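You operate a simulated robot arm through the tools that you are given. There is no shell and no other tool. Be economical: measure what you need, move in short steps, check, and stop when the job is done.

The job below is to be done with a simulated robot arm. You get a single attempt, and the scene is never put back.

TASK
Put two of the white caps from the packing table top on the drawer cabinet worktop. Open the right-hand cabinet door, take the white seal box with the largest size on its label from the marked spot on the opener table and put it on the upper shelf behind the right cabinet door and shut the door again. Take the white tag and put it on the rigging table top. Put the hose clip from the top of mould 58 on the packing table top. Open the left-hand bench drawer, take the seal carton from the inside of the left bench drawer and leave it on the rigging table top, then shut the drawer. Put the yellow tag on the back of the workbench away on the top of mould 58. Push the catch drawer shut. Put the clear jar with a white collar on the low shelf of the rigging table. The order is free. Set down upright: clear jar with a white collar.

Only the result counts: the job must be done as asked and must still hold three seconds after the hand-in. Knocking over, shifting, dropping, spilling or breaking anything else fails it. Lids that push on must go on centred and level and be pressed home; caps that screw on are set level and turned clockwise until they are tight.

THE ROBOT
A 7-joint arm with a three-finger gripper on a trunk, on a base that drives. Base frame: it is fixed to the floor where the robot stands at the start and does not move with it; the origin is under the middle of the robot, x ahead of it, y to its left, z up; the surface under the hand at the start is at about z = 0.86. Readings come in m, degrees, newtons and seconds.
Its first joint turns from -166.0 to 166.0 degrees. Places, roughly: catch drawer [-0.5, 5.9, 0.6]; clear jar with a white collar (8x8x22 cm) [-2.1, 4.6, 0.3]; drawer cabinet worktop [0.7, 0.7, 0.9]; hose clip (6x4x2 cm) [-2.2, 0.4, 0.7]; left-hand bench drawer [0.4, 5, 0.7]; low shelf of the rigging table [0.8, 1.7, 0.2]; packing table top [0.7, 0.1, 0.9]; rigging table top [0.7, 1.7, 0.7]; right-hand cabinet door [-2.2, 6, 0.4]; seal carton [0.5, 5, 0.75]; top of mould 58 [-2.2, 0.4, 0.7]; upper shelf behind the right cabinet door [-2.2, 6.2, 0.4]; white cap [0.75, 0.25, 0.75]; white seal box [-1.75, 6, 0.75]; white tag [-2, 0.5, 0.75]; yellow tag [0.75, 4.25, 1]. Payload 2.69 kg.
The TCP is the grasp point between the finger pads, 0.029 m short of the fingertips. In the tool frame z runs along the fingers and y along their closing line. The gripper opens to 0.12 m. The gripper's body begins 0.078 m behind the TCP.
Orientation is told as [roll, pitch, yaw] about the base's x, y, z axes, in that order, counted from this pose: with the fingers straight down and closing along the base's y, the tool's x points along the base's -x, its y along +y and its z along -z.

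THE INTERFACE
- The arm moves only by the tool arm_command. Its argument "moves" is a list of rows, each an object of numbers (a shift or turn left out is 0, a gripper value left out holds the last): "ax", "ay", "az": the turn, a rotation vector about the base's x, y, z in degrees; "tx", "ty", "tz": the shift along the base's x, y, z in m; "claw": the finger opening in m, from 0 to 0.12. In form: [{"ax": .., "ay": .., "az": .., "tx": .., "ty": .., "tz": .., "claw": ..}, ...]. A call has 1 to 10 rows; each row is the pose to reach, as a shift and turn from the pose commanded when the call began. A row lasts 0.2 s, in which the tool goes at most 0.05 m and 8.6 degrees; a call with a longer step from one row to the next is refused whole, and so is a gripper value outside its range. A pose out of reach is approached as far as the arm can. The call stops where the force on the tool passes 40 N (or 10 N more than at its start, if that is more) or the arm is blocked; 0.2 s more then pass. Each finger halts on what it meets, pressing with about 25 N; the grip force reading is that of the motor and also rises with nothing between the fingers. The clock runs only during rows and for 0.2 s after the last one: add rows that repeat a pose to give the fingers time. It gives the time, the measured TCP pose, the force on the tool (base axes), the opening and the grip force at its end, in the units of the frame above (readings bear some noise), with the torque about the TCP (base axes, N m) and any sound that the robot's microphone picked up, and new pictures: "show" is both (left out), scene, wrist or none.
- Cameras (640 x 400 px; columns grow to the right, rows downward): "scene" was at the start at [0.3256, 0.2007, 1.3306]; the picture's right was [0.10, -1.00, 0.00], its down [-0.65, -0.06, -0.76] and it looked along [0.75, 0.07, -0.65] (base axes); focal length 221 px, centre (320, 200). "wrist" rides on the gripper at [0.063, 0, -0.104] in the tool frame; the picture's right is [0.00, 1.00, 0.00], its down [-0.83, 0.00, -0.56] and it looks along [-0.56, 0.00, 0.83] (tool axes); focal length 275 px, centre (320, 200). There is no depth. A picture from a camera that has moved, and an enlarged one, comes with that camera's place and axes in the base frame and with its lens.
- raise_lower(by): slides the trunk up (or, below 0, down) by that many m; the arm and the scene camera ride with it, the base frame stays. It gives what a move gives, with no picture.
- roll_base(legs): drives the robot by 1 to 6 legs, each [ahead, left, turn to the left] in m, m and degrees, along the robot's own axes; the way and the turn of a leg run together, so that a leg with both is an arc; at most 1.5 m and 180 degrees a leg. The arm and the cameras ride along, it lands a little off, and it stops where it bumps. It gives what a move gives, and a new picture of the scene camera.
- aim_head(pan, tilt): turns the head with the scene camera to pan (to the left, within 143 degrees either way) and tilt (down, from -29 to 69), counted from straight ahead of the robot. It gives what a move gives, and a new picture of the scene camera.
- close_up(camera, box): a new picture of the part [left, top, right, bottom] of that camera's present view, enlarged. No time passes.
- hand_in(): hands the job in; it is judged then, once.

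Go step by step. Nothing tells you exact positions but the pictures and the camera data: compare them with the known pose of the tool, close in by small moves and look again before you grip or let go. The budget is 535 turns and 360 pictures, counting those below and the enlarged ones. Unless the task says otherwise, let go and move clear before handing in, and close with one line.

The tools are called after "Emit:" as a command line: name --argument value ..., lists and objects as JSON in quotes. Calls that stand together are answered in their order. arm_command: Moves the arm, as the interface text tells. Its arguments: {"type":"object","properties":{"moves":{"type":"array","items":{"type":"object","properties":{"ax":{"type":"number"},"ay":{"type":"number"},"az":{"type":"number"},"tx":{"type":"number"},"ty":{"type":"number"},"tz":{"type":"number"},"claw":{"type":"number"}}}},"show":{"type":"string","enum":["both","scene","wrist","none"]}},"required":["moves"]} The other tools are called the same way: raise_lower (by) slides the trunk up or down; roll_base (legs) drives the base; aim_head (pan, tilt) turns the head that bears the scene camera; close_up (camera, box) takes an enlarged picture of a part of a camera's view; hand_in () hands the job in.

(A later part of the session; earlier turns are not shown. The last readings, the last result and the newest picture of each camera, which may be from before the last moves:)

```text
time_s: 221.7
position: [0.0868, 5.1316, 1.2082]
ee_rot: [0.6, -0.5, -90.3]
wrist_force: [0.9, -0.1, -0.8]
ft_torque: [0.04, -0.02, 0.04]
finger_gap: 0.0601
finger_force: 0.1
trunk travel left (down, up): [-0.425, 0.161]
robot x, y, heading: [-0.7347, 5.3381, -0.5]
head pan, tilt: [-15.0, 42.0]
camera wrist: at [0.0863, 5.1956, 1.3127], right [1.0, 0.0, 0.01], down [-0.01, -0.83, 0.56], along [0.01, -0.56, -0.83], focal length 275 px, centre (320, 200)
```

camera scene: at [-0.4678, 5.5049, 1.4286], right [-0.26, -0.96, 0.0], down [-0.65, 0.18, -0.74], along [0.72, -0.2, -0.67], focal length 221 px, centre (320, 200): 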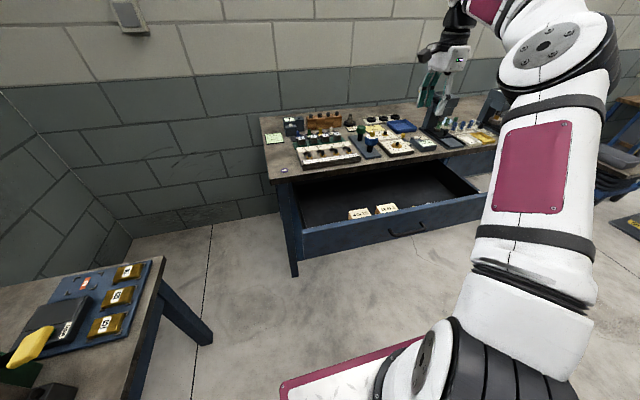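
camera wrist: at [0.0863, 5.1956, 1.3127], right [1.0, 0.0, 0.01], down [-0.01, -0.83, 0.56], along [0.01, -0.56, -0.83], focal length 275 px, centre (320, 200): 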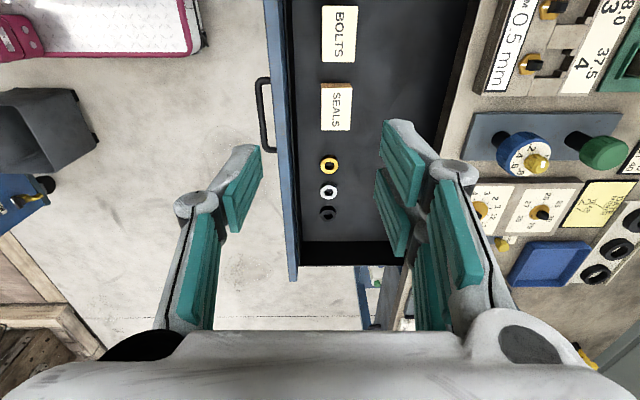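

The SEALS carton's top is at about (0.126, 5.036, 0.755), roughly 6×8 cm, with a BOLTS carton to its left. I'll lower the trunk and move over it.

Emit:
raise_lower --by -0.2

Emit:
arm_command --moves '[{"tx": 0.01, "ty": -0.025, "ax": -0.6, "ay": 0.5, "claw": 0.1}, {"tx": 0.02, "ty": -0.05, "ax": -0.6, "ay": 0.5, "tz": -0.02}, {"tx": 0.03, "ty": -0.075, "ax": -0.6, "ay": 0.5, "tz": -0.05}, {"tx": 0.039, "ty": -0.095, "ax": -0.6, "ay": 0.5, "tz": -0.09}, {"tx": 0.039, "ty": -0.095, "ax": -0.6, "ay": 0.5, "tz": -0.13}]'

```text
time_s: 223.9
position: [0.0911, 5.1335, 1.0114]
ee_rot: [0.6, -0.5, -90.3]
wrist_force: [-1.1, 0.5, 0.2]
ft_torque: [0.01, 0.0, 0.0]
finger_gap: 0.0601
finger_force: 0.0
trunk travel left (down, up): [-0.225, 0.361]
robot x, y, heading: [-0.7335, 5.3321, -0.1]
head pan, tilt: [-15.0, 42.0]
```

```text
time_s: 225.1
position: [0.1296, 5.04, 0.8793]
ee_rot: [0.2, -1.1, -90.3]
wrist_force: [-0.4, 0.8, -0.1]
ft_torque: [-0.02, -0.03, 0.01]
finger_gap: 0.0997
finger_force: 0.0
trunk travel left (down, up): [-0.225, 0.361]
robot x, y, heading: [-0.7323, 5.3374, -0.2]
head pan, tilt: [-15.0, 42.0]
camera scene: at [-0.3759, 5.5046, 1.2294], right [-0.26, -0.96, 0.0], down [-0.65, 0.18, -0.74], along [0.72, -0.2, -0.67], focal length 221 px, centre (320, 200)
camera wrist: at [0.1296, 5.1047, 0.9821], right [1.0, 0.0, 0.0], down [0.0, -0.82, 0.57], along [0.0, -0.57, -0.82], focal length 275 px, centre (320, 200)
```

scene: 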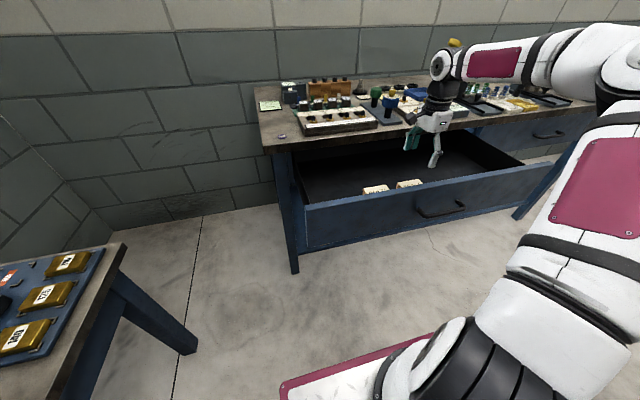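
wrist: 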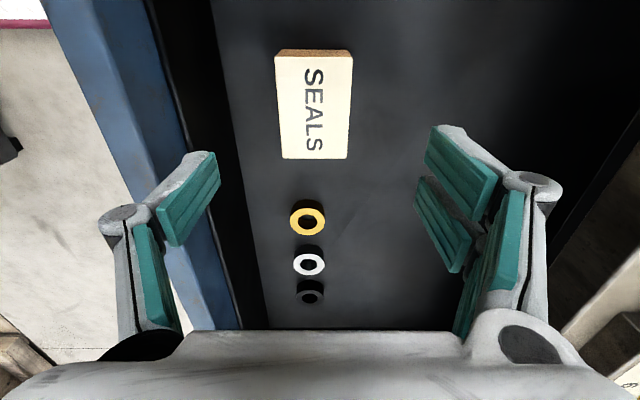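

Emit:
arm_command --moves '[{"tx": -0.006, "tz": -0.03, "ay": 0.6, "claw": 0.085}, {"tx": -0.006, "tz": -0.06, "ay": 1, "claw": 0.085}, {"tx": -0.006, "tz": -0.09, "ay": 1, "claw": 0.085}, {"tx": -0.006, "tz": -0.1, "ay": 1, "claw": 0.085}]' --show "wrist"

```text
time_s: 226.1
position: [0.1233, 5.0396, 0.778]
ee_rot: [-0.7, -1.1, -90.1]
wrist_force: [-0.3, -0.3, -0.4]
ft_torque: [0.0, 0.0, -0.01]
finger_gap: 0.0848
finger_force: 0.0
trunk travel left (down, up): [-0.225, 0.361]
robot x, y, heading: [-0.7308, 5.3372, -0.2]
head pan, tilt: [-15.0, 42.0]
camera wrist: at [0.123, 5.105, 0.8818], right [1.0, 0.0, -0.01], down [0.01, -0.82, 0.57], along [-0.01, -0.57, -0.82], focal length 275 px, centre (320, 200)
```

wrist: 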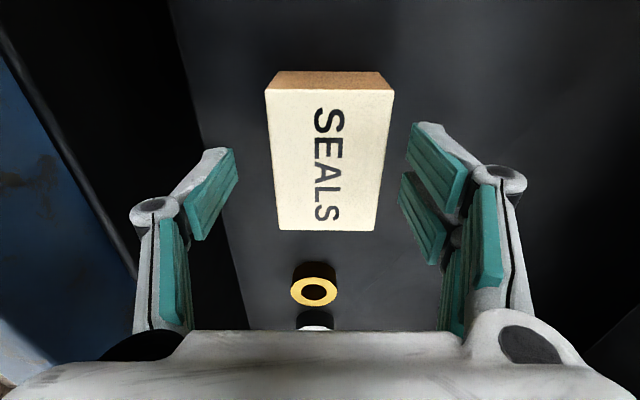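

Emit:
arm_command --moves '[{"tx": 0.003, "ty": 0.004, "tz": -0.01}, {"tx": 0.003, "ty": 0.004, "tz": -0.02}, {"tx": 0.003, "ty": 0.004, "tz": -0.028}, {"tx": 0.003, "ty": 0.004, "tz": -0.028, "claw": 0.06}, {"tx": 0.003, "ty": 0.004, "tz": -0.028, "claw": 0.04}, {"tx": 0.003, "ty": 0.004, "tz": -0.028, "claw": 0.04}]' --show "wrist"

```text
time_s: 227.5
position: [0.1259, 5.0415, 0.7527]
ee_rot: [-0.8, -1.1, -90.2]
wrist_force: [1.7, -0.9, 2.1]
ft_torque: [-0.04, -0.19, 0.02]
finger_gap: 0.0597
finger_force: 24.5
trunk travel left (down, up): [-0.225, 0.361]
robot x, y, heading: [-0.7319, 5.3324, -0.2]
head pan, tilt: [-15.0, 42.0]
camera wrist: at [0.1264, 5.1066, 0.8559], right [1.0, 0.0, -0.01], down [0.01, -0.82, 0.57], along [-0.01, -0.57, -0.82], focal length 275 px, centre (320, 200)
```

wrist: 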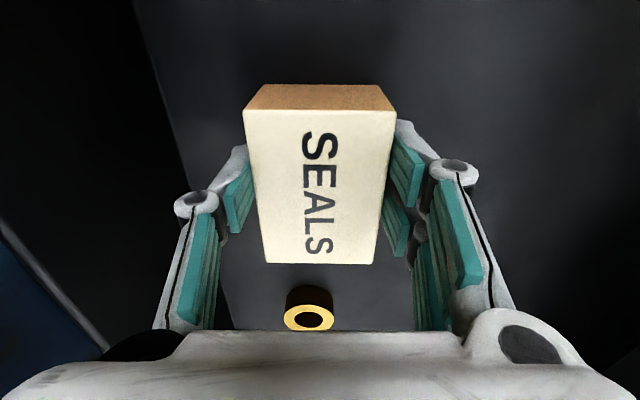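

Gripped at 60 mm. I'll lift it clear.

Emit:
arm_command --moves '[{"tz": 0.03}, {"tz": 0.07}, {"tz": 0.11}, {"tz": 0.15}, {"tz": 0.19}, {"tz": 0.23}, {"tz": 0.27}]'

```text
time_s: 229.1
position: [0.1283, 5.0427, 1.0254]
ee_rot: [-0.9, -0.9, -90.2]
wrist_force: [0.0, 0.2, -2.9]
ft_torque: [0.03, 0.0, -0.03]
finger_gap: 0.0596
finger_force: 25.3
trunk travel left (down, up): [-0.225, 0.361]
robot x, y, heading: [-0.7335, 5.3353, -0.0]
head pan, tilt: [-15.0, 42.0]
camera scene: at [-0.3755, 5.5044, 1.2293], right [-0.26, -0.96, 0.0], down [-0.65, 0.18, -0.74], along [0.72, -0.2, -0.67], focal length 221 px, centre (320, 200)
camera wrist: at [0.1289, 5.1078, 1.1294], right [1.0, 0.0, -0.02], down [0.01, -0.82, 0.57], along [-0.01, -0.57, -0.82], focal length 275 px, centre (320, 200)
```

scene: 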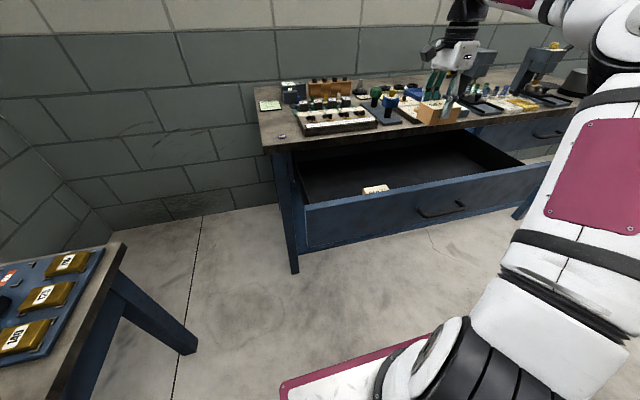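
wrist: 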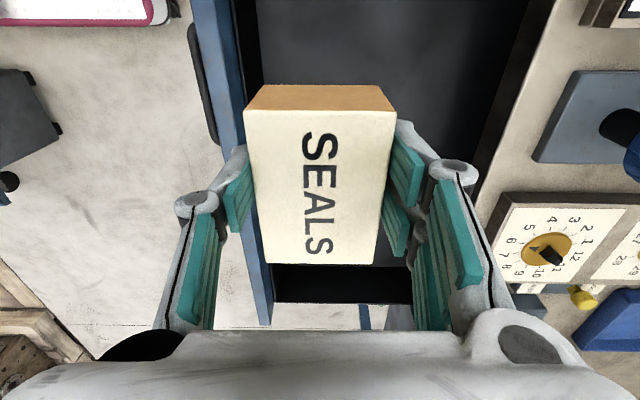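

Emit:
raise_lower --by 0.2

Emit:
arm_command --moves '[{"tx": -0.03, "ty": 0.02}, {"tx": -0.06, "ty": 0.04}, {"tx": -0.09, "ty": 0.06}, {"tx": -0.12, "ty": 0.08}, {"tx": -0.15, "ty": 0.1}, {"tx": -0.18, "ty": 0.12}, {"tx": -0.21, "ty": 0.14}, {"tx": -0.24, "ty": 0.16}, {"tx": -0.26, "ty": 0.18}]' --show "none"

Emit:
roll_base --legs '[[0.23, 0, 0.1], [0, -1.4, 0]]'

```text
time_s: 231.2
position: [0.1226, 5.0447, 1.2224]
ee_rot: [-0.9, -1.0, -90.2]
wrist_force: [0.6, -0.4, -2.1]
ft_torque: [0.03, 0.04, 0.0]
finger_gap: 0.0596
finger_force: 25.0
trunk travel left (down, up): [-0.425, 0.161]
robot x, y, heading: [-0.7358, 5.3351, -0.1]
head pan, tilt: [-15.0, 42.0]
```

```text
time_s: 233.2
position: [-0.1373, 5.2236, 1.2223]
ee_rot: [-0.7, -1.0, -90.1]
wrist_force: [0.3, -0.7, -2.9]
ft_torque: [0.02, 0.06, -0.03]
finger_gap: 0.0597
finger_force: 24.9
out of reach, approached as far as the arm can: row 1
trunk travel left (down, up): [-0.425, 0.161]
robot x, y, heading: [-0.7326, 5.3348, -0.2]
head pan, tilt: [-15.0, 42.0]
```

```text
time_s: 241.6
position: [0.0524, 3.7942, 1.2242]
ee_rot: [-0.8, -1.0, -92.7]
wrist_force: [-0.3, -0.3, -2.2]
ft_torque: [0.05, 0.0, 0.02]
finger_gap: 0.0598
finger_force: 24.8
trunk travel left (down, up): [-0.425, 0.161]
robot x, y, heading: [-0.5366, 3.9311, -2.2]
head pan, tilt: [-15.0, 42.0]
camera scene: at [-0.2657, 4.09, 1.4285], right [-0.3, -0.95, 0.0], down [-0.64, 0.2, -0.74], along [0.71, -0.23, -0.67], focal length 221 px, centre (320, 200)
```

scene: 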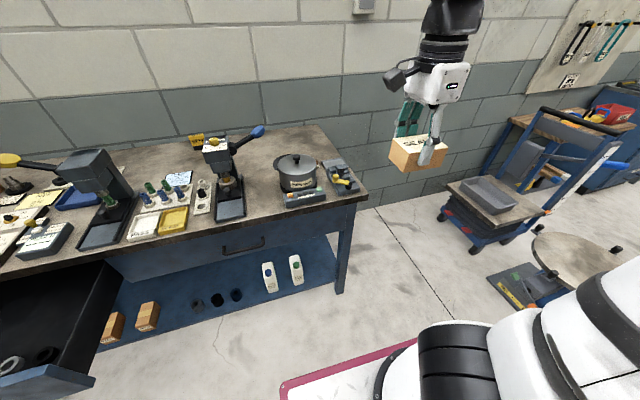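

Emit:
roll_base --legs '[[-0.43, 0, 2.2], [0, -1.4, 0], [0, -1.0, 0.5]]'

```text
time_s: 255.5
position: [-0.4528, 1.441, 1.2239]
ee_rot: [-0.8, -1.2, -91.1]
wrist_force: [-0.5, 0.6, -2.9]
ft_torque: [0.03, -0.03, -0.02]
finger_gap: 0.0599
finger_force: 25.3
trunk travel left (down, up): [-0.425, 0.161]
robot x, y, heading: [-1.0468, 1.5605, -1.1]
head pan, tilt: [-15.0, 42.0]
camera scene: at [-0.7793, 1.7255, 1.4285], right [-0.27, -0.96, 0.0], down [-0.64, 0.18, -0.74], along [0.71, -0.2, -0.67], focal length 221 px, centre (320, 200)
```

scene: 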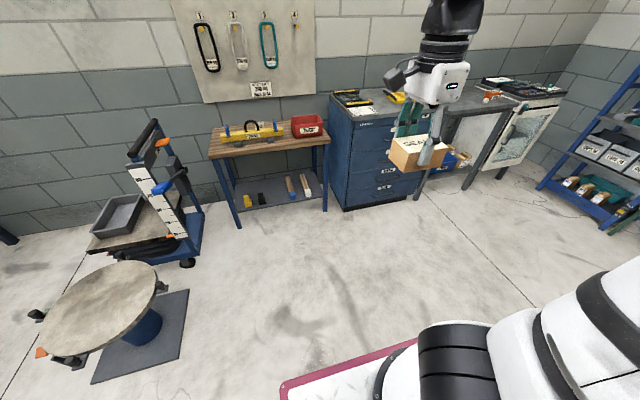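

Emit:
roll_base --legs '[[1.04, 0.0, 1.1]]'

Emit:
raise_lower --by -0.15

Emit:
aim_head --pan 5 --tilt 45

```text
time_s: 260.8
position: [0.5806, 1.4879, 1.2231]
ee_rot: [-0.9, -1.2, -87.6]
wrist_force: [-0.3, 1.1, -2.5]
ft_torque: [0.02, 0.03, -0.05]
finger_gap: 0.0596
finger_force: 24.9
trunk travel left (down, up): [-0.425, 0.161]
robot x, y, heading: [-0.0207, 1.5714, 2.3]
head pan, tilt: [-15.0, 42.0]
camera scene: at [0.2371, 1.7545, 1.4285], right [-0.22, -0.98, 0.0], down [-0.65, 0.15, -0.74], along [0.73, -0.16, -0.67], focal length 221 px, centre (320, 200)
```

scene: 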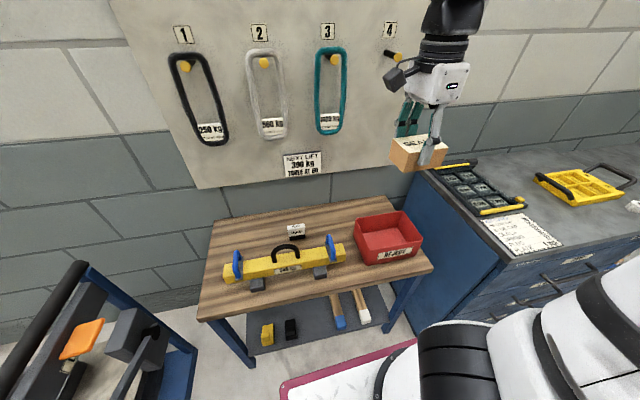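

```text
time_s: 262.6
position: [0.5803, 1.4893, 1.0737]
ee_rot: [-0.9, -1.1, -87.7]
wrist_force: [-0.2, -0.6, -3.4]
ft_torque: [0.01, 0.0, 0.0]
finger_gap: 0.0596
finger_force: 24.6
trunk travel left (down, up): [-0.275, 0.311]
robot x, y, heading: [-0.0213, 1.5737, 2.7]
head pan, tilt: [-15.0, 42.0]
```

```text
time_s: 263.4
position: [0.5801, 1.4876, 1.0735]
ee_rot: [-0.8, -1.1, -87.7]
wrist_force: [-1.0, 0.5, -3.0]
ft_torque: [0.01, 0.01, 0.0]
finger_gap: 0.0596
finger_force: 24.8
trunk travel left (down, up): [-0.275, 0.311]
robot x, y, heading: [-0.0196, 1.5731, 2.4]
head pan, tilt: [5.0, 45.0]
camera scene: at [0.3128, 1.7864, 1.2749], right [0.13, -0.99, 0.0], down [-0.7, -0.09, -0.71], along [0.7, 0.09, -0.71], focal length 221 px, centre (320, 200)
```

scene: 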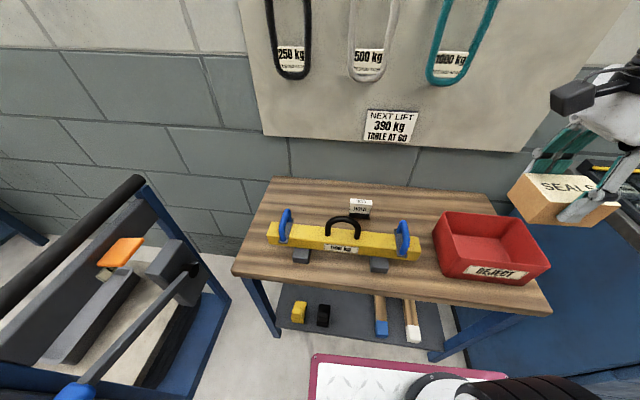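

Emit:
arm_command --moves '[{"tx": 0.04, "ty": 0.015, "az": -2.4}, {"tx": 0.08, "ty": 0.03, "az": -2.4}, {"tx": 0.12, "ty": 0.045, "az": -2.4}, {"tx": 0.16, "ty": 0.06, "az": -2.4}, {"tx": 0.2, "ty": 0.075, "az": -2.4}, {"tx": 0.23, "ty": 0.0875, "az": -2.4, "tz": -0.03}, {"tx": 0.23, "ty": 0.0875, "az": -2.4, "tz": -0.08}, {"tx": 0.23, "ty": 0.0875, "az": -2.4, "tz": -0.13}, {"tx": 0.23, "ty": 0.0875, "az": -2.4, "tz": -0.18}, {"tx": 0.23, "ty": 0.0875, "az": -2.4, "tz": -0.22}]'

```text
time_s: 265.6
position: [0.8083, 1.576, 0.8546]
ee_rot: [-0.6, -1.1, -90.0]
wrist_force: [-0.3, -0.4, -2.5]
ft_torque: [-0.01, -0.05, 0.03]
finger_gap: 0.0596
finger_force: 25.1
trunk travel left (down, up): [-0.275, 0.311]
robot x, y, heading: [-0.0209, 1.5714, 2.4]
head pan, tilt: [5.0, 45.0]
camera scene: at [0.3126, 1.7865, 1.2749], right [0.13, -0.99, 0.0], down [-0.7, -0.09, -0.71], along [0.7, 0.09, -0.71], focal length 221 px, centre (320, 200)
camera wrist: at [0.8084, 1.6413, 0.9583], right [1.0, 0.0, -0.01], down [0.01, -0.82, 0.57], along [-0.01, -0.57, -0.82], focal length 275 px, centre (320, 200)
```

scene: 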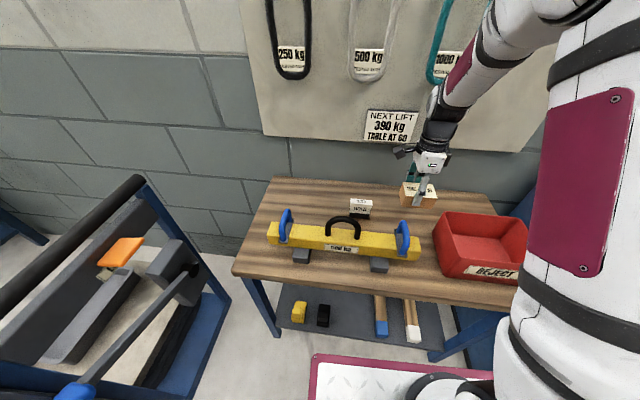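
wrist: 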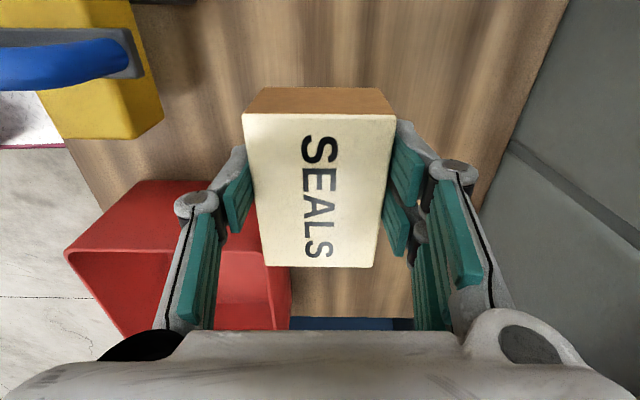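

Emit:
arm_command --moves '[{"tx": 0.015, "ty": 0.028, "tz": 0.0}, {"tx": 0.015, "ty": 0.028, "tz": -0.03}, {"tx": 0.015, "ty": 0.028, "tz": -0.05}, {"tx": 0.015, "ty": 0.028, "tz": -0.06}, {"tx": 0.015, "ty": 0.028, "tz": -0.068}, {"tx": 0.015, "ty": 0.028, "tz": -0.076}, {"tx": 0.015, "ty": 0.028, "tz": -0.084}]' --show "wrist"

```text
time_s: 267.2
position: [0.8231, 1.603, 0.7696]
ee_rot: [-0.9, -1.2, -90.0]
wrist_force: [0.3, -0.4, -1.8]
ft_torque: [0.05, 0.0, -0.01]
finger_gap: 0.0597
finger_force: 24.8
trunk travel left (down, up): [-0.275, 0.311]
robot x, y, heading: [-0.0209, 1.5706, 2.3]
head pan, tilt: [5.0, 45.0]
camera wrist: at [0.8242, 1.6683, 0.8731], right [1.0, 0.0, -0.02], down [0.01, -0.82, 0.57], along [-0.01, -0.57, -0.82], focal length 275 px, centre (320, 200)
```

wrist: 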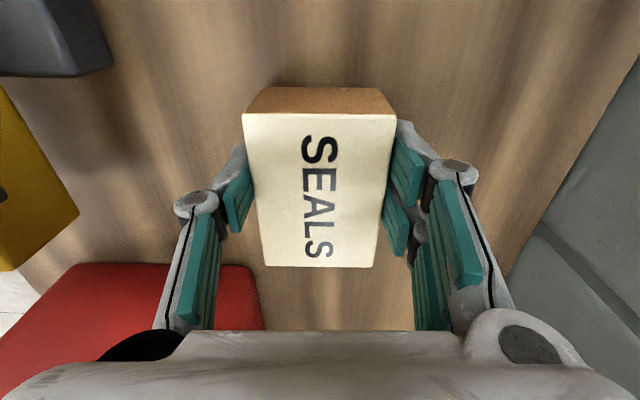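

Emit:
arm_command --moves '[{"tz": -0.006}, {"tz": -0.012}, {"tz": -0.018}, {"tz": -0.024}, {"tz": -0.03}]' --show "none"

```text
time_s: 268.3
position: [0.8267, 1.6031, 0.746]
ee_rot: [-0.4, -1.1, -89.9]
wrist_force: [-10.3, -1.4, 18.6]
ft_torque: [0.5, -0.49, 0.23]
finger_gap: 0.0596
finger_force: 24.6
trunk travel left (down, up): [-0.275, 0.311]
robot x, y, heading: [-0.0193, 1.5711, 2.4]
head pan, tilt: [5.0, 45.0]
stopped in row 5: the force on the tool passed its limit at 50 N (the readings are from after the stop); the commanded pose is now the measured one
```

Emit:
arm_command --moves '[{"tz": 0.002}, {"tz": 0.002, "claw": 0.07}, {"tz": 0.002, "claw": 0.08}, {"tz": 0.03, "claw": 0.08}, {"tz": 0.07, "claw": 0.08}, {"tz": 0.12, "claw": 0.08}, {"tz": 0.17, "claw": 0.08}, {"tz": 0.22, "claw": 0.08}, {"tz": 0.27, "claw": 0.08}, {"tz": 0.32, "claw": 0.08}]'

```text
time_s: 270.5
position: [0.8251, 1.6105, 1.065]
ee_rot: [-0.4, -1.0, -90.0]
wrist_force: [1.5, -0.2, -0.2]
ft_torque: [0.0, 0.05, 0.02]
finger_gap: 0.0801
finger_force: 0.1
trunk travel left (down, up): [-0.275, 0.311]
robot x, y, heading: [-0.0212, 1.5735, 2.6]
head pan, tilt: [5.0, 45.0]
camera scene: at [0.313, 1.7866, 1.2748], right [0.13, -0.99, 0.0], down [-0.7, -0.09, -0.71], along [0.7, 0.09, -0.71], focal length 221 px, centre (320, 200)
camera wrist: at [0.826, 1.6759, 1.1681], right [1.0, 0.0, -0.01], down [0.01, -0.82, 0.57], along [0.0, -0.57, -0.82], focal length 275 px, centre (320, 200)
```

scene: 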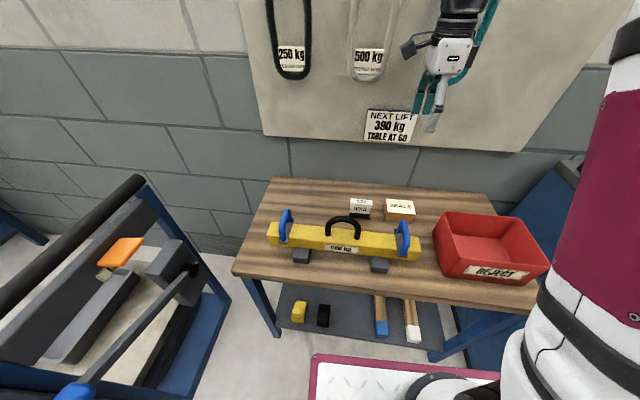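
wrist: 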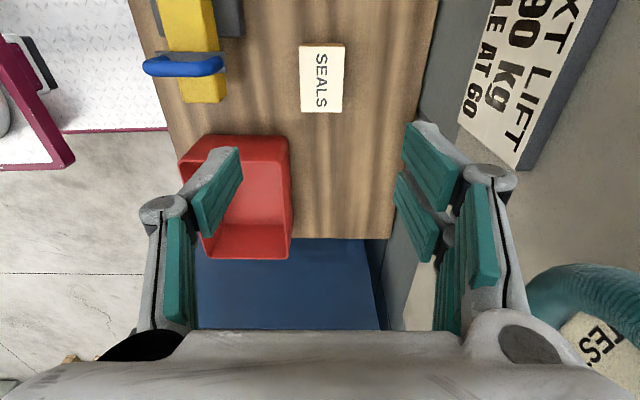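

The carton sits on the rigging table. Next is the yellow tag at the back of the workbench, so I'll retract and drive there.

Emit:
arm_command --moves '[{"tx": -0.04}, {"tx": -0.08}, {"tx": -0.12}, {"tx": -0.16}, {"tx": -0.2}, {"tx": -0.24}]' --show "none"

Emit:
raise_lower --by 0.25

Emit:
roll_base --legs '[[-0.95, 0, -2.4], [0, 1.4, 0], [0, 1.3, 0], [0.45, 0, 0]]'

Emit:
aim_head --pan 0 --tilt 30

```text
time_s: 271.9
position: [0.5853, 1.6021, 1.063]
ee_rot: [-0.5, -1.1, -90.0]
wrist_force: [0.1, 0.9, -0.2]
ft_torque: [0.01, 0.05, 0.02]
finger_gap: 0.08
finger_force: 0.1
trunk travel left (down, up): [-0.275, 0.311]
robot x, y, heading: [-0.0239, 1.5729, 2.4]
head pan, tilt: [5.0, 45.0]
```

```text
time_s: 274.5
position: [0.5867, 1.6036, 1.3155]
ee_rot: [-0.6, -1.1, -90.0]
wrist_force: [0.3, -0.1, -0.9]
ft_torque: [0.01, 0.0, -0.02]
finger_gap: 0.0801
finger_force: 0.0
trunk travel left (down, up): [-0.525, 0.061]
robot x, y, heading: [-0.0188, 1.5741, 2.3]
head pan, tilt: [5.0, 45.0]
```

```text
time_s: 291.2
position: [-0.3963, 4.1601, 1.3163]
ee_rot: [-0.5, -0.9, -89.6]
wrist_force: [0.3, 0.2, -0.6]
ft_torque: [-0.01, -0.03, 0.0]
finger_gap: 0.0801
finger_force: 0.1
trunk travel left (down, up): [-0.525, 0.061]
robot x, y, heading: [-1.0047, 4.1264, 2.2]
head pan, tilt: [5.0, 45.0]
stopped in leg 3: the robot was blocked; the commanded pose is now the measured one
camera scene: at [-0.8344, 4.332, 1.525], right [0.13, -0.99, 0.0], down [-0.7, -0.09, -0.71], along [0.7, 0.09, -0.71], focal length 221 px, centre (320, 200)
```

scene: 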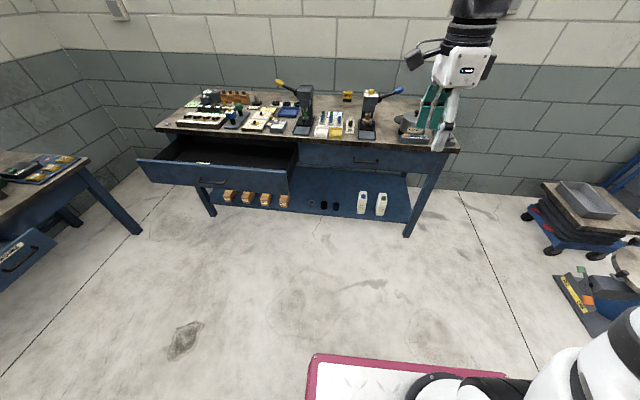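

```text
time_s: 291.9
position: [-0.3967, 4.1607, 1.3152]
ee_rot: [-0.6, -0.9, -89.7]
wrist_force: [-0.7, 0.0, -0.3]
ft_torque: [-0.03, 0.0, 0.03]
finger_gap: 0.0801
finger_force: 0.0
trunk travel left (down, up): [-0.525, 0.061]
robot x, y, heading: [-1.0051, 4.1243, 2.3]
head pan, tilt: [0.0, 30.0]
camera scene: at [-0.8247, 4.3254, 1.5476], right [0.04, -1.0, 0.0], down [-0.5, -0.02, -0.87], along [0.86, 0.04, -0.5], focal length 221 px, centre (320, 200)
```

scene: 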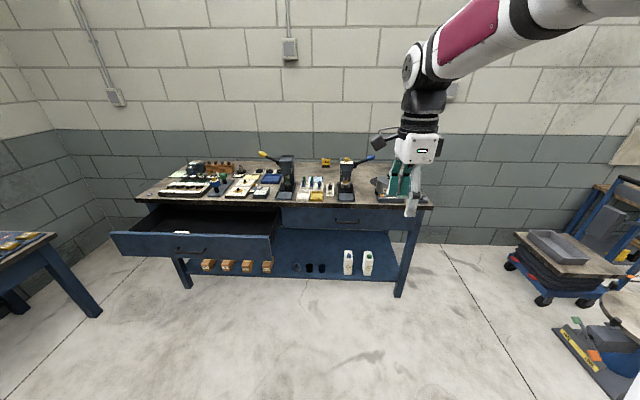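

Emit:
roll_base --legs '[[0.4, -0.05, -2.3], [0.42, 0.1, 0]]'

Emit:
close_up --camera "scene" --box '[160, 60, 480, 260]'

```text
time_s: 296.7
position: [0.421, 4.2042, 1.3167]
ee_rot: [-0.5, -0.9, -91.8]
wrist_force: [0.2, 0.7, -0.6]
ft_torque: [0.0, 0.02, -0.01]
finger_gap: 0.08
finger_force: 0.0
trunk travel left (down, up): [-0.525, 0.061]
robot x, y, heading: [-0.1851, 4.1936, 0.2]
head pan, tilt: [0.0, 30.0]
camera scene: at [-0.0004, 4.3866, 1.5477], right [0.01, -1.0, 0.0], down [-0.5, 0.0, -0.87], along [0.87, 0.01, -0.5], focal length 221 px, centre (320, 200)
```

scene: 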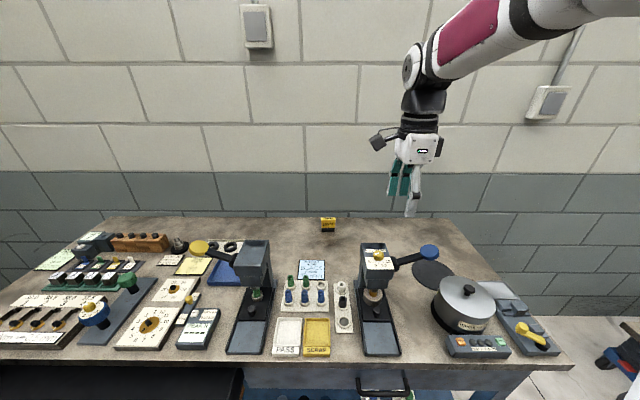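

```text
2.00 times, centred on (320, 160) of scene
camera zoom: at [-0.0004, 4.3866, 1.5477], right [0.01, -1.0, 0.0], down [-0.5, 0.0, -0.87], along [0.87, 0.01, -0.5], focal length 442 px, centre (320, 280)
```

zoom: 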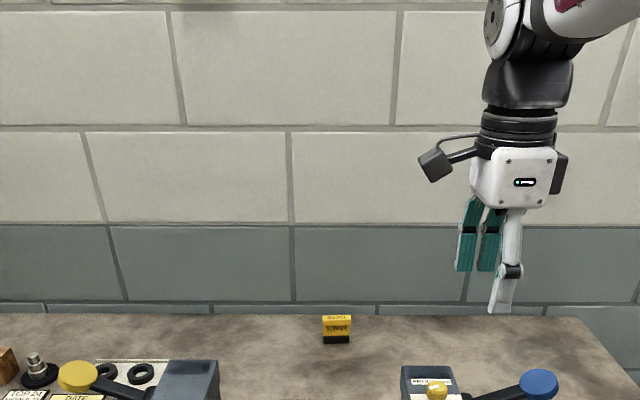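

The yellow tag stands at the back of the bench at about (0.82–0.85, 4.36), between the two presses. I'll move slightly closer and reach over.

Emit:
roll_base --legs '[[0.06, 0.1, 0]]'

Emit:
arm_command --moves '[{"tx": 0.03, "ty": 0.01, "claw": 0.06}, {"tx": 0.07, "ty": 0.02}, {"tx": 0.11, "ty": 0.03}, {"tx": 0.15, "ty": 0.04}, {"tx": 0.19, "ty": 0.05}, {"tx": 0.23, "ty": 0.055}, {"tx": 0.27, "ty": 0.055}, {"tx": 0.31, "ty": 0.055, "tz": -0.02}]'

```text
time_s: 297.9
position: [0.4792, 4.3048, 1.3159]
ee_rot: [-0.5, -1.0, -91.8]
wrist_force: [-0.5, 0.9, 0.1]
ft_torque: [0.03, 0.01, -0.04]
finger_gap: 0.0802
finger_force: 0.0
trunk travel left (down, up): [-0.525, 0.061]
robot x, y, heading: [-0.1276, 4.2918, 0.6]
head pan, tilt: [0.0, 30.0]
camera scene: at [0.0579, 4.4863, 1.5477], right [0.01, -1.0, 0.0], down [-0.5, 0.0, -0.87], along [0.87, 0.0, -0.5], focal length 221 px, centre (320, 200)
```

scene: 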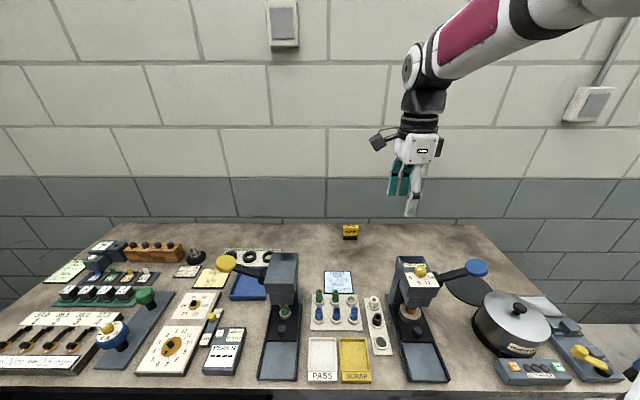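

```text
time_s: 299.7
position: [0.7182, 4.3573, 1.2916]
ee_rot: [-0.6, -1.0, -91.8]
wrist_force: [-0.4, -0.1, 0.4]
ft_torque: [0.01, -0.08, -0.03]
finger_gap: 0.0602
finger_force: 0.1
out of reach, approached as far as the arm can: row 7, 8
trunk travel left (down, up): [-0.525, 0.061]
robot x, y, heading: [-0.1254, 4.2946, 0.4]
head pan, tilt: [0.0, 30.0]
camera scene: at [0.0586, 4.4864, 1.5473], right [0.01, -1.0, 0.0], down [-0.5, 0.0, -0.87], along [0.87, 0.0, -0.5], focal length 221 px, centre (320, 200)
camera wrist: at [0.7205, 4.422, 1.3952], right [1.0, -0.03, -0.01], down [-0.02, -0.82, 0.57], along [-0.02, -0.57, -0.82], focal length 275 px, centre (320, 200)
```

scene: 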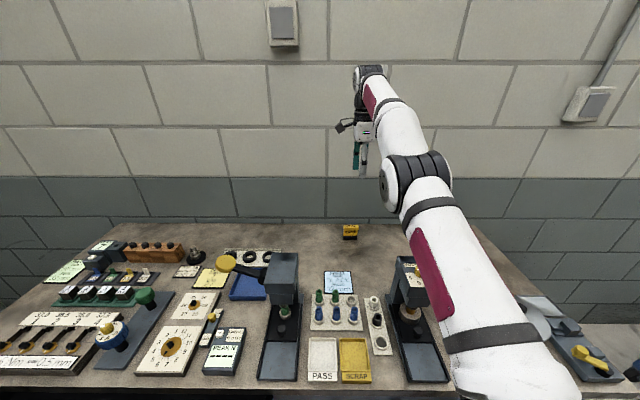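
wrist: 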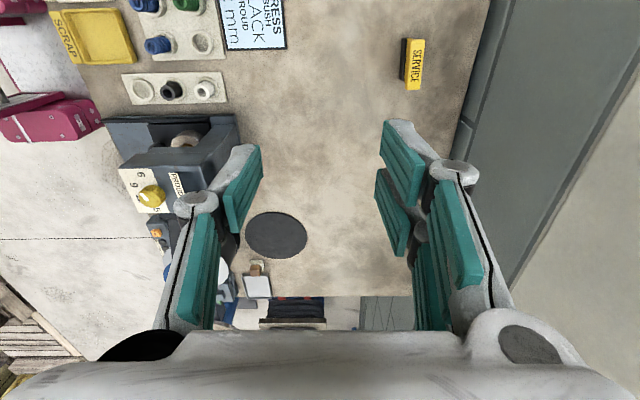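

Emit:
roll_base --legs '[[0.025, 0.12, -0.4]]'

Emit:
arm_command --moves '[{"ty": -0.04, "tz": 0.0}, {"ty": -0.08, "tz": 0.0}, {"ty": -0.11, "tz": 0.0, "az": 1.5}]' --show "scene"

```text
time_s: 300.9
position: [0.7422, 4.4717, 1.2916]
ee_rot: [-0.5, -0.8, -92.1]
wrist_force: [0.0, -0.5, 0.0]
ft_torque: [0.06, -0.03, -0.01]
finger_gap: 0.0599
finger_force: 0.1
trunk travel left (down, up): [-0.525, 0.061]
robot x, y, heading: [-0.1008, 4.4109, 0.2]
head pan, tilt: [0.0, 30.0]
camera scene: at [0.0834, 4.6049, 1.5476], right [0.0, -1.0, 0.0], down [-0.5, 0.0, -0.87], along [0.87, 0.0, -0.5], focal length 221 px, centre (320, 200)
```

scene: 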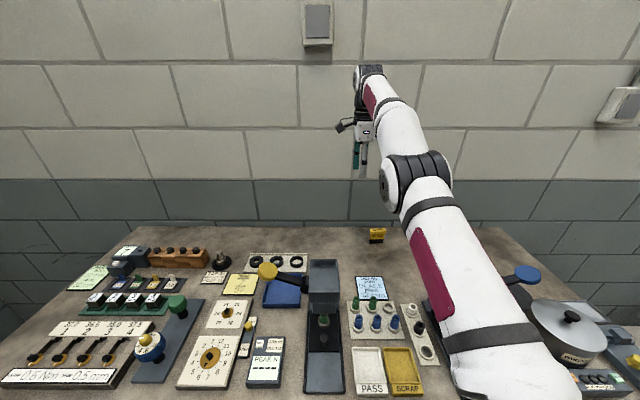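

```text
time_s: 301.8
position: [0.741, 4.3608, 1.293]
ee_rot: [-0.5, -1.1, -90.5]
wrist_force: [0.8, 0.1, -0.1]
ft_torque: [-0.1, 0.01, -0.02]
finger_gap: 0.0601
finger_force: 0.1
trunk travel left (down, up): [-0.525, 0.061]
robot x, y, heading: [-0.1055, 4.4143, -0.0]
head pan, tilt: [0.0, 30.0]
camera scene: at [0.0834, 4.6054, 1.5476], right [0.0, -1.0, 0.0], down [-0.5, 0.0, -0.87], along [0.87, 0.0, -0.5], focal length 221 px, centre (320, 200)
```

scene: 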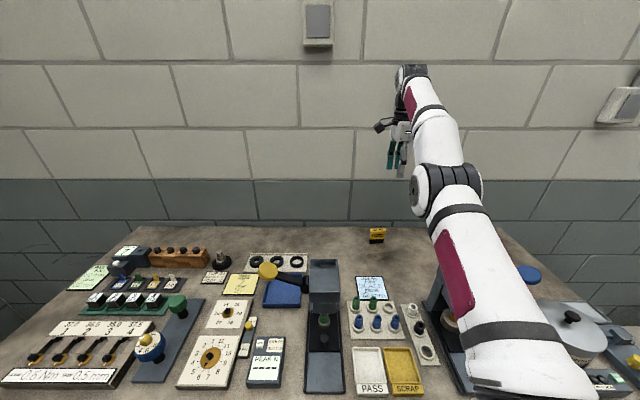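

Emit:
raise_lower --by -0.12

Emit:
arm_command --moves '[{"tx": 0.03, "ty": -0.002, "tz": -0.02}, {"tx": 0.06, "ty": -0.004, "tz": -0.045}, {"tx": 0.09, "ty": -0.006, "tz": -0.07}, {"tx": 0.112, "ty": -0.006, "tz": -0.1}]'

```text
time_s: 303.2
position: [0.8418, 4.3619, 1.1736]
ee_rot: [-0.7, -0.9, -90.6]
wrist_force: [-0.2, -1.1, 0.0]
ft_torque: [0.03, -0.02, 0.05]
finger_gap: 0.0598
finger_force: 0.0
trunk travel left (down, up): [-0.405, 0.181]
robot x, y, heading: [-0.1029, 4.411, 0.0]
head pan, tilt: [0.0, 30.0]
```

```text
time_s: 304.2
position: [0.8796, 4.3658, 1.0708]
ee_rot: [-0.6, -0.9, -90.5]
wrist_force: [0.4, 0.2, 0.8]
ft_torque: [0.01, 0.0, 0.02]
finger_gap: 0.0601
finger_force: 0.0
out of reach, approached as far as the arm can: row 1, 2, 3, 4
trunk travel left (down, up): [-0.405, 0.181]
robot x, y, heading: [-0.1071, 4.4102, -0.2]
head pan, tilt: [0.0, 30.0]
camera scene: at [0.1847, 4.605, 1.427], right [0.0, -1.0, 0.0], down [-0.5, 0.0, -0.87], along [0.87, 0.0, -0.5], focal length 221 px, centre (320, 200)
camera wrist: at [0.8804, 4.4298, 1.175], right [1.0, -0.01, -0.01], down [0.0, -0.82, 0.57], along [-0.01, -0.57, -0.82], focal length 275 px, centre (320, 200)
```

scene: 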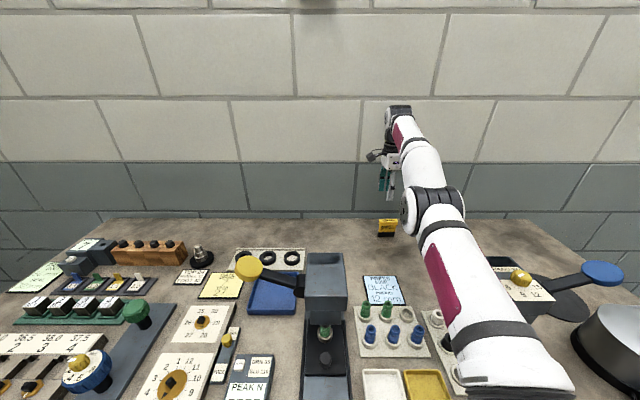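
wrist: 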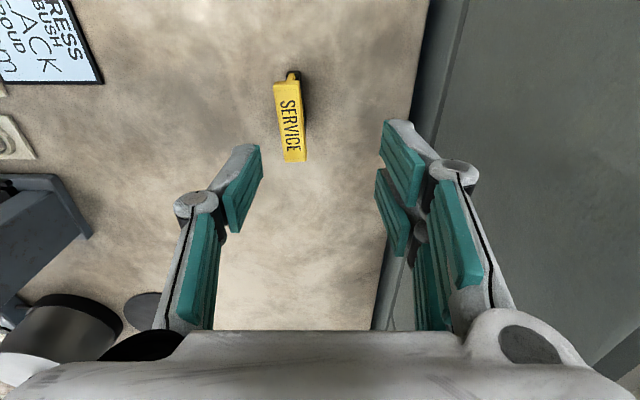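

Emit:
arm_command --moves '[{"tx": -0.025, "ty": -0.013, "tz": -0.02, "az": 2, "ay": 0.6}, {"tx": -0.025, "ty": -0.013, "tz": -0.05, "az": 4.5, "ay": 0.6}, {"tx": -0.025, "ty": -0.013, "tz": -0.08, "az": 4.5, "ay": 0.6}, {"tx": -0.025, "ty": -0.013, "tz": -0.1, "az": 4.5, "ay": 0.6}]' --show "wrist"

```text
time_s: 305.2
position: [0.8956, 4.3472, 0.9778]
ee_rot: [-1.2, -0.9, -86.2]
wrist_force: [-0.2, 1.1, 7.9]
ft_torque: [0.0, 0.32, -0.03]
finger_gap: 0.0628
finger_force: 1.6
out of reach, approached as far as the arm can: row 1, 2, 3, 4
trunk travel left (down, up): [-0.405, 0.181]
robot x, y, heading: [-0.1027, 4.4115, 0.1]
head pan, tilt: [0.0, 30.0]
camera wrist: at [0.8912, 4.4119, 1.0813], right [1.0, 0.07, -0.02], down [0.07, -0.82, 0.57], along [0.02, -0.57, -0.82], focal length 275 px, centre (320, 200)
```

wrist: 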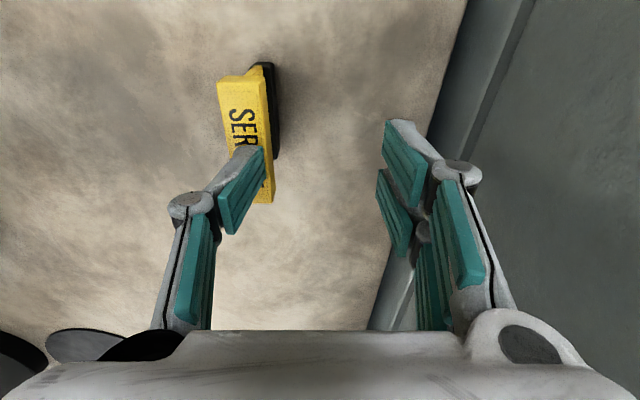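

The finger is leaning on the tag, so I'm lifting straight back up before it tips.

Emit:
arm_command --moves '[{"tz": 0.02}, {"tz": 0.05}, {"tz": 0.08}]'

```text
time_s: 306.1
position: [0.8775, 4.3497, 1.0539]
ee_rot: [-1.4, -0.9, -86.1]
wrist_force: [0.9, 0.5, -1.6]
ft_torque: [-0.04, 0.03, 0.01]
finger_gap: 0.0601
finger_force: 0.1
out of reach, approached as far as the arm can: row 2, 3
trunk travel left (down, up): [-0.405, 0.181]
robot x, y, heading: [-0.1034, 4.4126, 0.1]
head pan, tilt: [0.0, 30.0]
camera scene: at [0.1858, 4.6049, 1.4266], right [0.0, -1.0, 0.0], down [-0.5, 0.0, -0.87], along [0.87, 0.0, -0.5], focal length 221 px, centre (320, 200)
camera wrist: at [0.8754, 4.4139, 1.1578], right [1.0, 0.07, -0.02], down [0.07, -0.82, 0.57], along [0.02, -0.57, -0.82], focal length 275 px, centre (320, 200)
```

scene: 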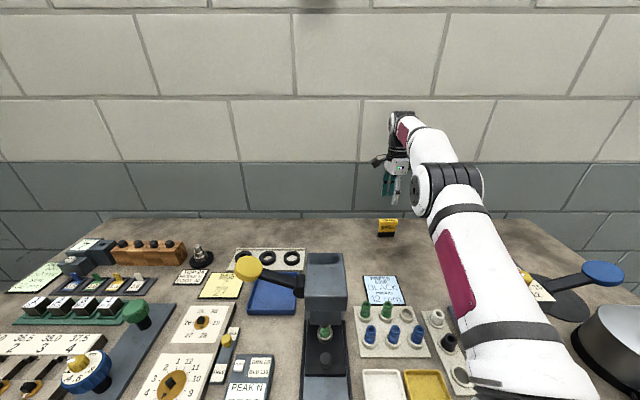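
wrist: 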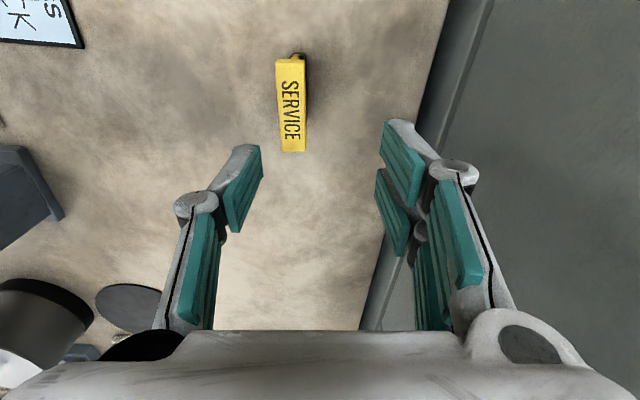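

Emit:
arm_command --moves '[{"tx": -0.03, "tz": 0.0}, {"tx": -0.05, "tz": 0.0}]' --show "none"

```text
time_s: 306.6
position: [0.8308, 4.352, 1.057]
ee_rot: [-1.2, -0.9, -86.0]
wrist_force: [-0.2, 0.2, -0.6]
ft_torque: [-0.02, 0.01, 0.01]
finger_gap: 0.06
finger_force: 0.1
trunk travel left (down, up): [-0.405, 0.181]
robot x, y, heading: [-0.1054, 4.4112, -0.2]
head pan, tilt: [0.0, 30.0]
```

Emit:
arm_command --moves '[{"tx": 0.012, "ty": 0.001, "tz": -0.01}, {"tx": 0.022, "ty": 0.002, "tz": -0.02}, {"tx": 0.022, "ty": 0.002, "tz": -0.03}]' --show "wrist"

```text
time_s: 307.4
position: [0.8511, 4.3529, 1.0243]
ee_rot: [-1.2, -1.0, -86.2]
wrist_force: [-0.2, 0.0, 0.0]
ft_torque: [0.0, 0.02, 0.02]
finger_gap: 0.06
finger_force: 0.0
trunk travel left (down, up): [-0.405, 0.181]
robot x, y, heading: [-0.1025, 4.4085, 0.1]
head pan, tilt: [0.0, 30.0]
camera wrist: at [0.8487, 4.4171, 1.1279], right [1.0, 0.07, -0.02], down [0.07, -0.82, 0.57], along [0.02, -0.57, -0.82], focal length 275 px, centre (320, 200)
```

wrist: 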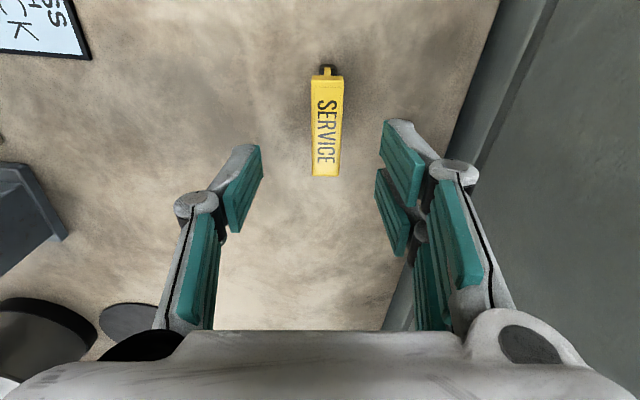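

Emit:
arm_command --moves '[{"tx": 0.002, "ty": 0.002, "tz": -0.025}, {"tx": 0.002, "ty": 0.002, "tz": -0.05}, {"tx": 0.002, "ty": 0.002, "tz": -0.076}, {"tx": 0.002, "ty": 0.002, "tz": -0.076}]' --show "wrist"

```text
time_s: 308.4
position: [0.8537, 4.3561, 0.9488]
ee_rot: [-1.3, -0.9, -86.2]
wrist_force: [0.5, 0.5, -0.2]
ft_torque: [-0.03, -0.02, -0.02]
finger_gap: 0.06
finger_force: 0.1
trunk travel left (down, up): [-0.405, 0.181]
robot x, y, heading: [-0.1023, 4.4108, 0.1]
head pan, tilt: [0.0, 30.0]
camera wrist: at [0.8507, 4.4206, 1.0523], right [1.0, 0.07, -0.02], down [0.07, -0.82, 0.57], along [0.02, -0.57, -0.82], focal length 275 px, centre (320, 200)
```

wrist: 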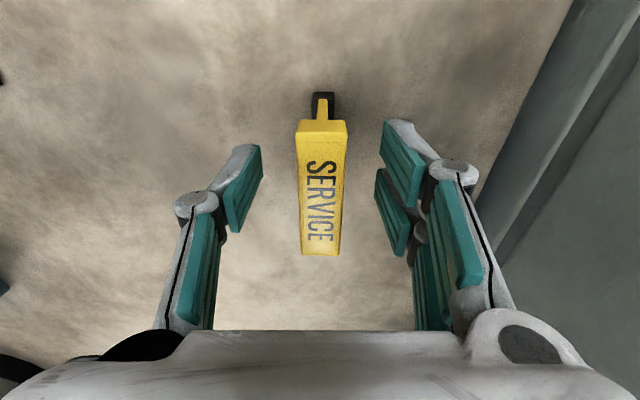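

Well aligned. I'll close and lift.

Emit:
arm_command --moves '[{"claw": 0.04}, {"claw": 0.02}, {"claw": 0.01}, {"claw": 0.01}, {"tz": 0.02}, {"tz": 0.05}, {"tz": 0.08}]' --show "wrist"

```text
time_s: 310.1
position: [0.8537, 4.3537, 1.0296]
ee_rot: [-1.4, -0.9, -86.1]
wrist_force: [0.0, 0.2, -0.5]
ft_torque: [-0.01, 0.03, -0.01]
finger_gap: 0.0182
finger_force: 24.6
trunk travel left (down, up): [-0.405, 0.181]
robot x, y, heading: [-0.0995, 4.4158, 0.0]
head pan, tilt: [0.0, 30.0]
camera wrist: at [0.851, 4.4181, 1.1337], right [1.0, 0.07, -0.02], down [0.07, -0.82, 0.57], along [0.02, -0.57, -0.82], focal length 275 px, centre (320, 200)
```

wrist: 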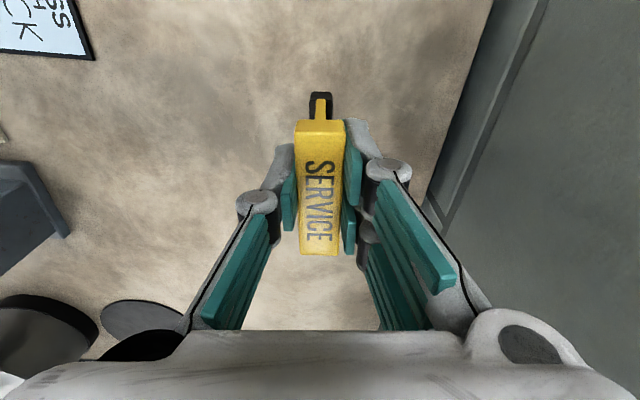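

Emit:
raise_lower --by 0.12

Emit:
arm_command --moves '[{"tx": -0.03, "tz": 0.03}, {"tx": -0.06, "tz": 0.06}, {"tx": -0.1, "tz": 0.08}, {"tx": -0.14, "tz": 0.1}, {"tx": -0.18, "tz": 0.1}, {"tx": -0.22, "tz": 0.1}, {"tx": -0.26, "tz": 0.1}]' --show "none"

Emit:
roll_base --legs '[[-0.45, 0, 0], [0, -0.6, 0], [-0.4, -0.5, 0], [0, -1.4, 0], [0, -1.3, 0]]'

```text
time_s: 311.6
position: [0.7867, 4.3531, 1.1487]
ee_rot: [-1.2, -0.8, -86.2]
wrist_force: [-0.1, 0.4, -0.1]
ft_torque: [0.01, 0.04, 0.02]
finger_gap: 0.0185
finger_force: 24.8
trunk travel left (down, up): [-0.525, 0.061]
robot x, y, heading: [-0.1067, 4.4136, 0.1]
head pan, tilt: [0.0, 30.0]
```

```text
time_s: 313.1
position: [0.5265, 4.3559, 1.249]
ee_rot: [-1.1, -0.9, -86.1]
wrist_force: [0.9, 0.7, 0.4]
ft_torque: [0.02, 0.09, -0.02]
finger_gap: 0.0182
finger_force: 24.8
trunk travel left (down, up): [-0.525, 0.061]
robot x, y, heading: [-0.1054, 4.4123, -0.1]
head pan, tilt: [0.0, 30.0]
```

```text
time_s: 335.1
position: [-0.4404, 0.4916, 1.2498]
ee_rot: [-1.2, -0.9, -87.6]
wrist_force: [-0.3, 0.3, -0.4]
ft_torque: [0.05, 0.0, 0.03]
finger_gap: 0.0183
finger_force: 24.7
trunk travel left (down, up): [-0.525, 0.061]
robot x, y, heading: [-1.0699, 0.5582, -1.5]
head pan, tilt: [0.0, 30.0]
camera scene: at [-0.8774, 0.7514, 1.5476], right [-0.03, -1.0, 0.0], down [-0.5, 0.01, -0.87], along [0.87, -0.02, -0.5], focal length 221 px, centre (320, 200)
```

scene: 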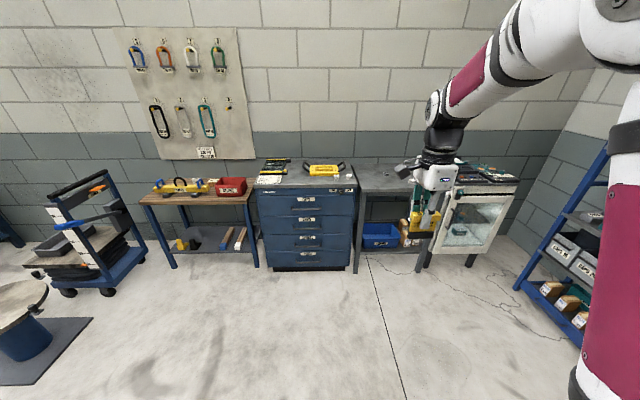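

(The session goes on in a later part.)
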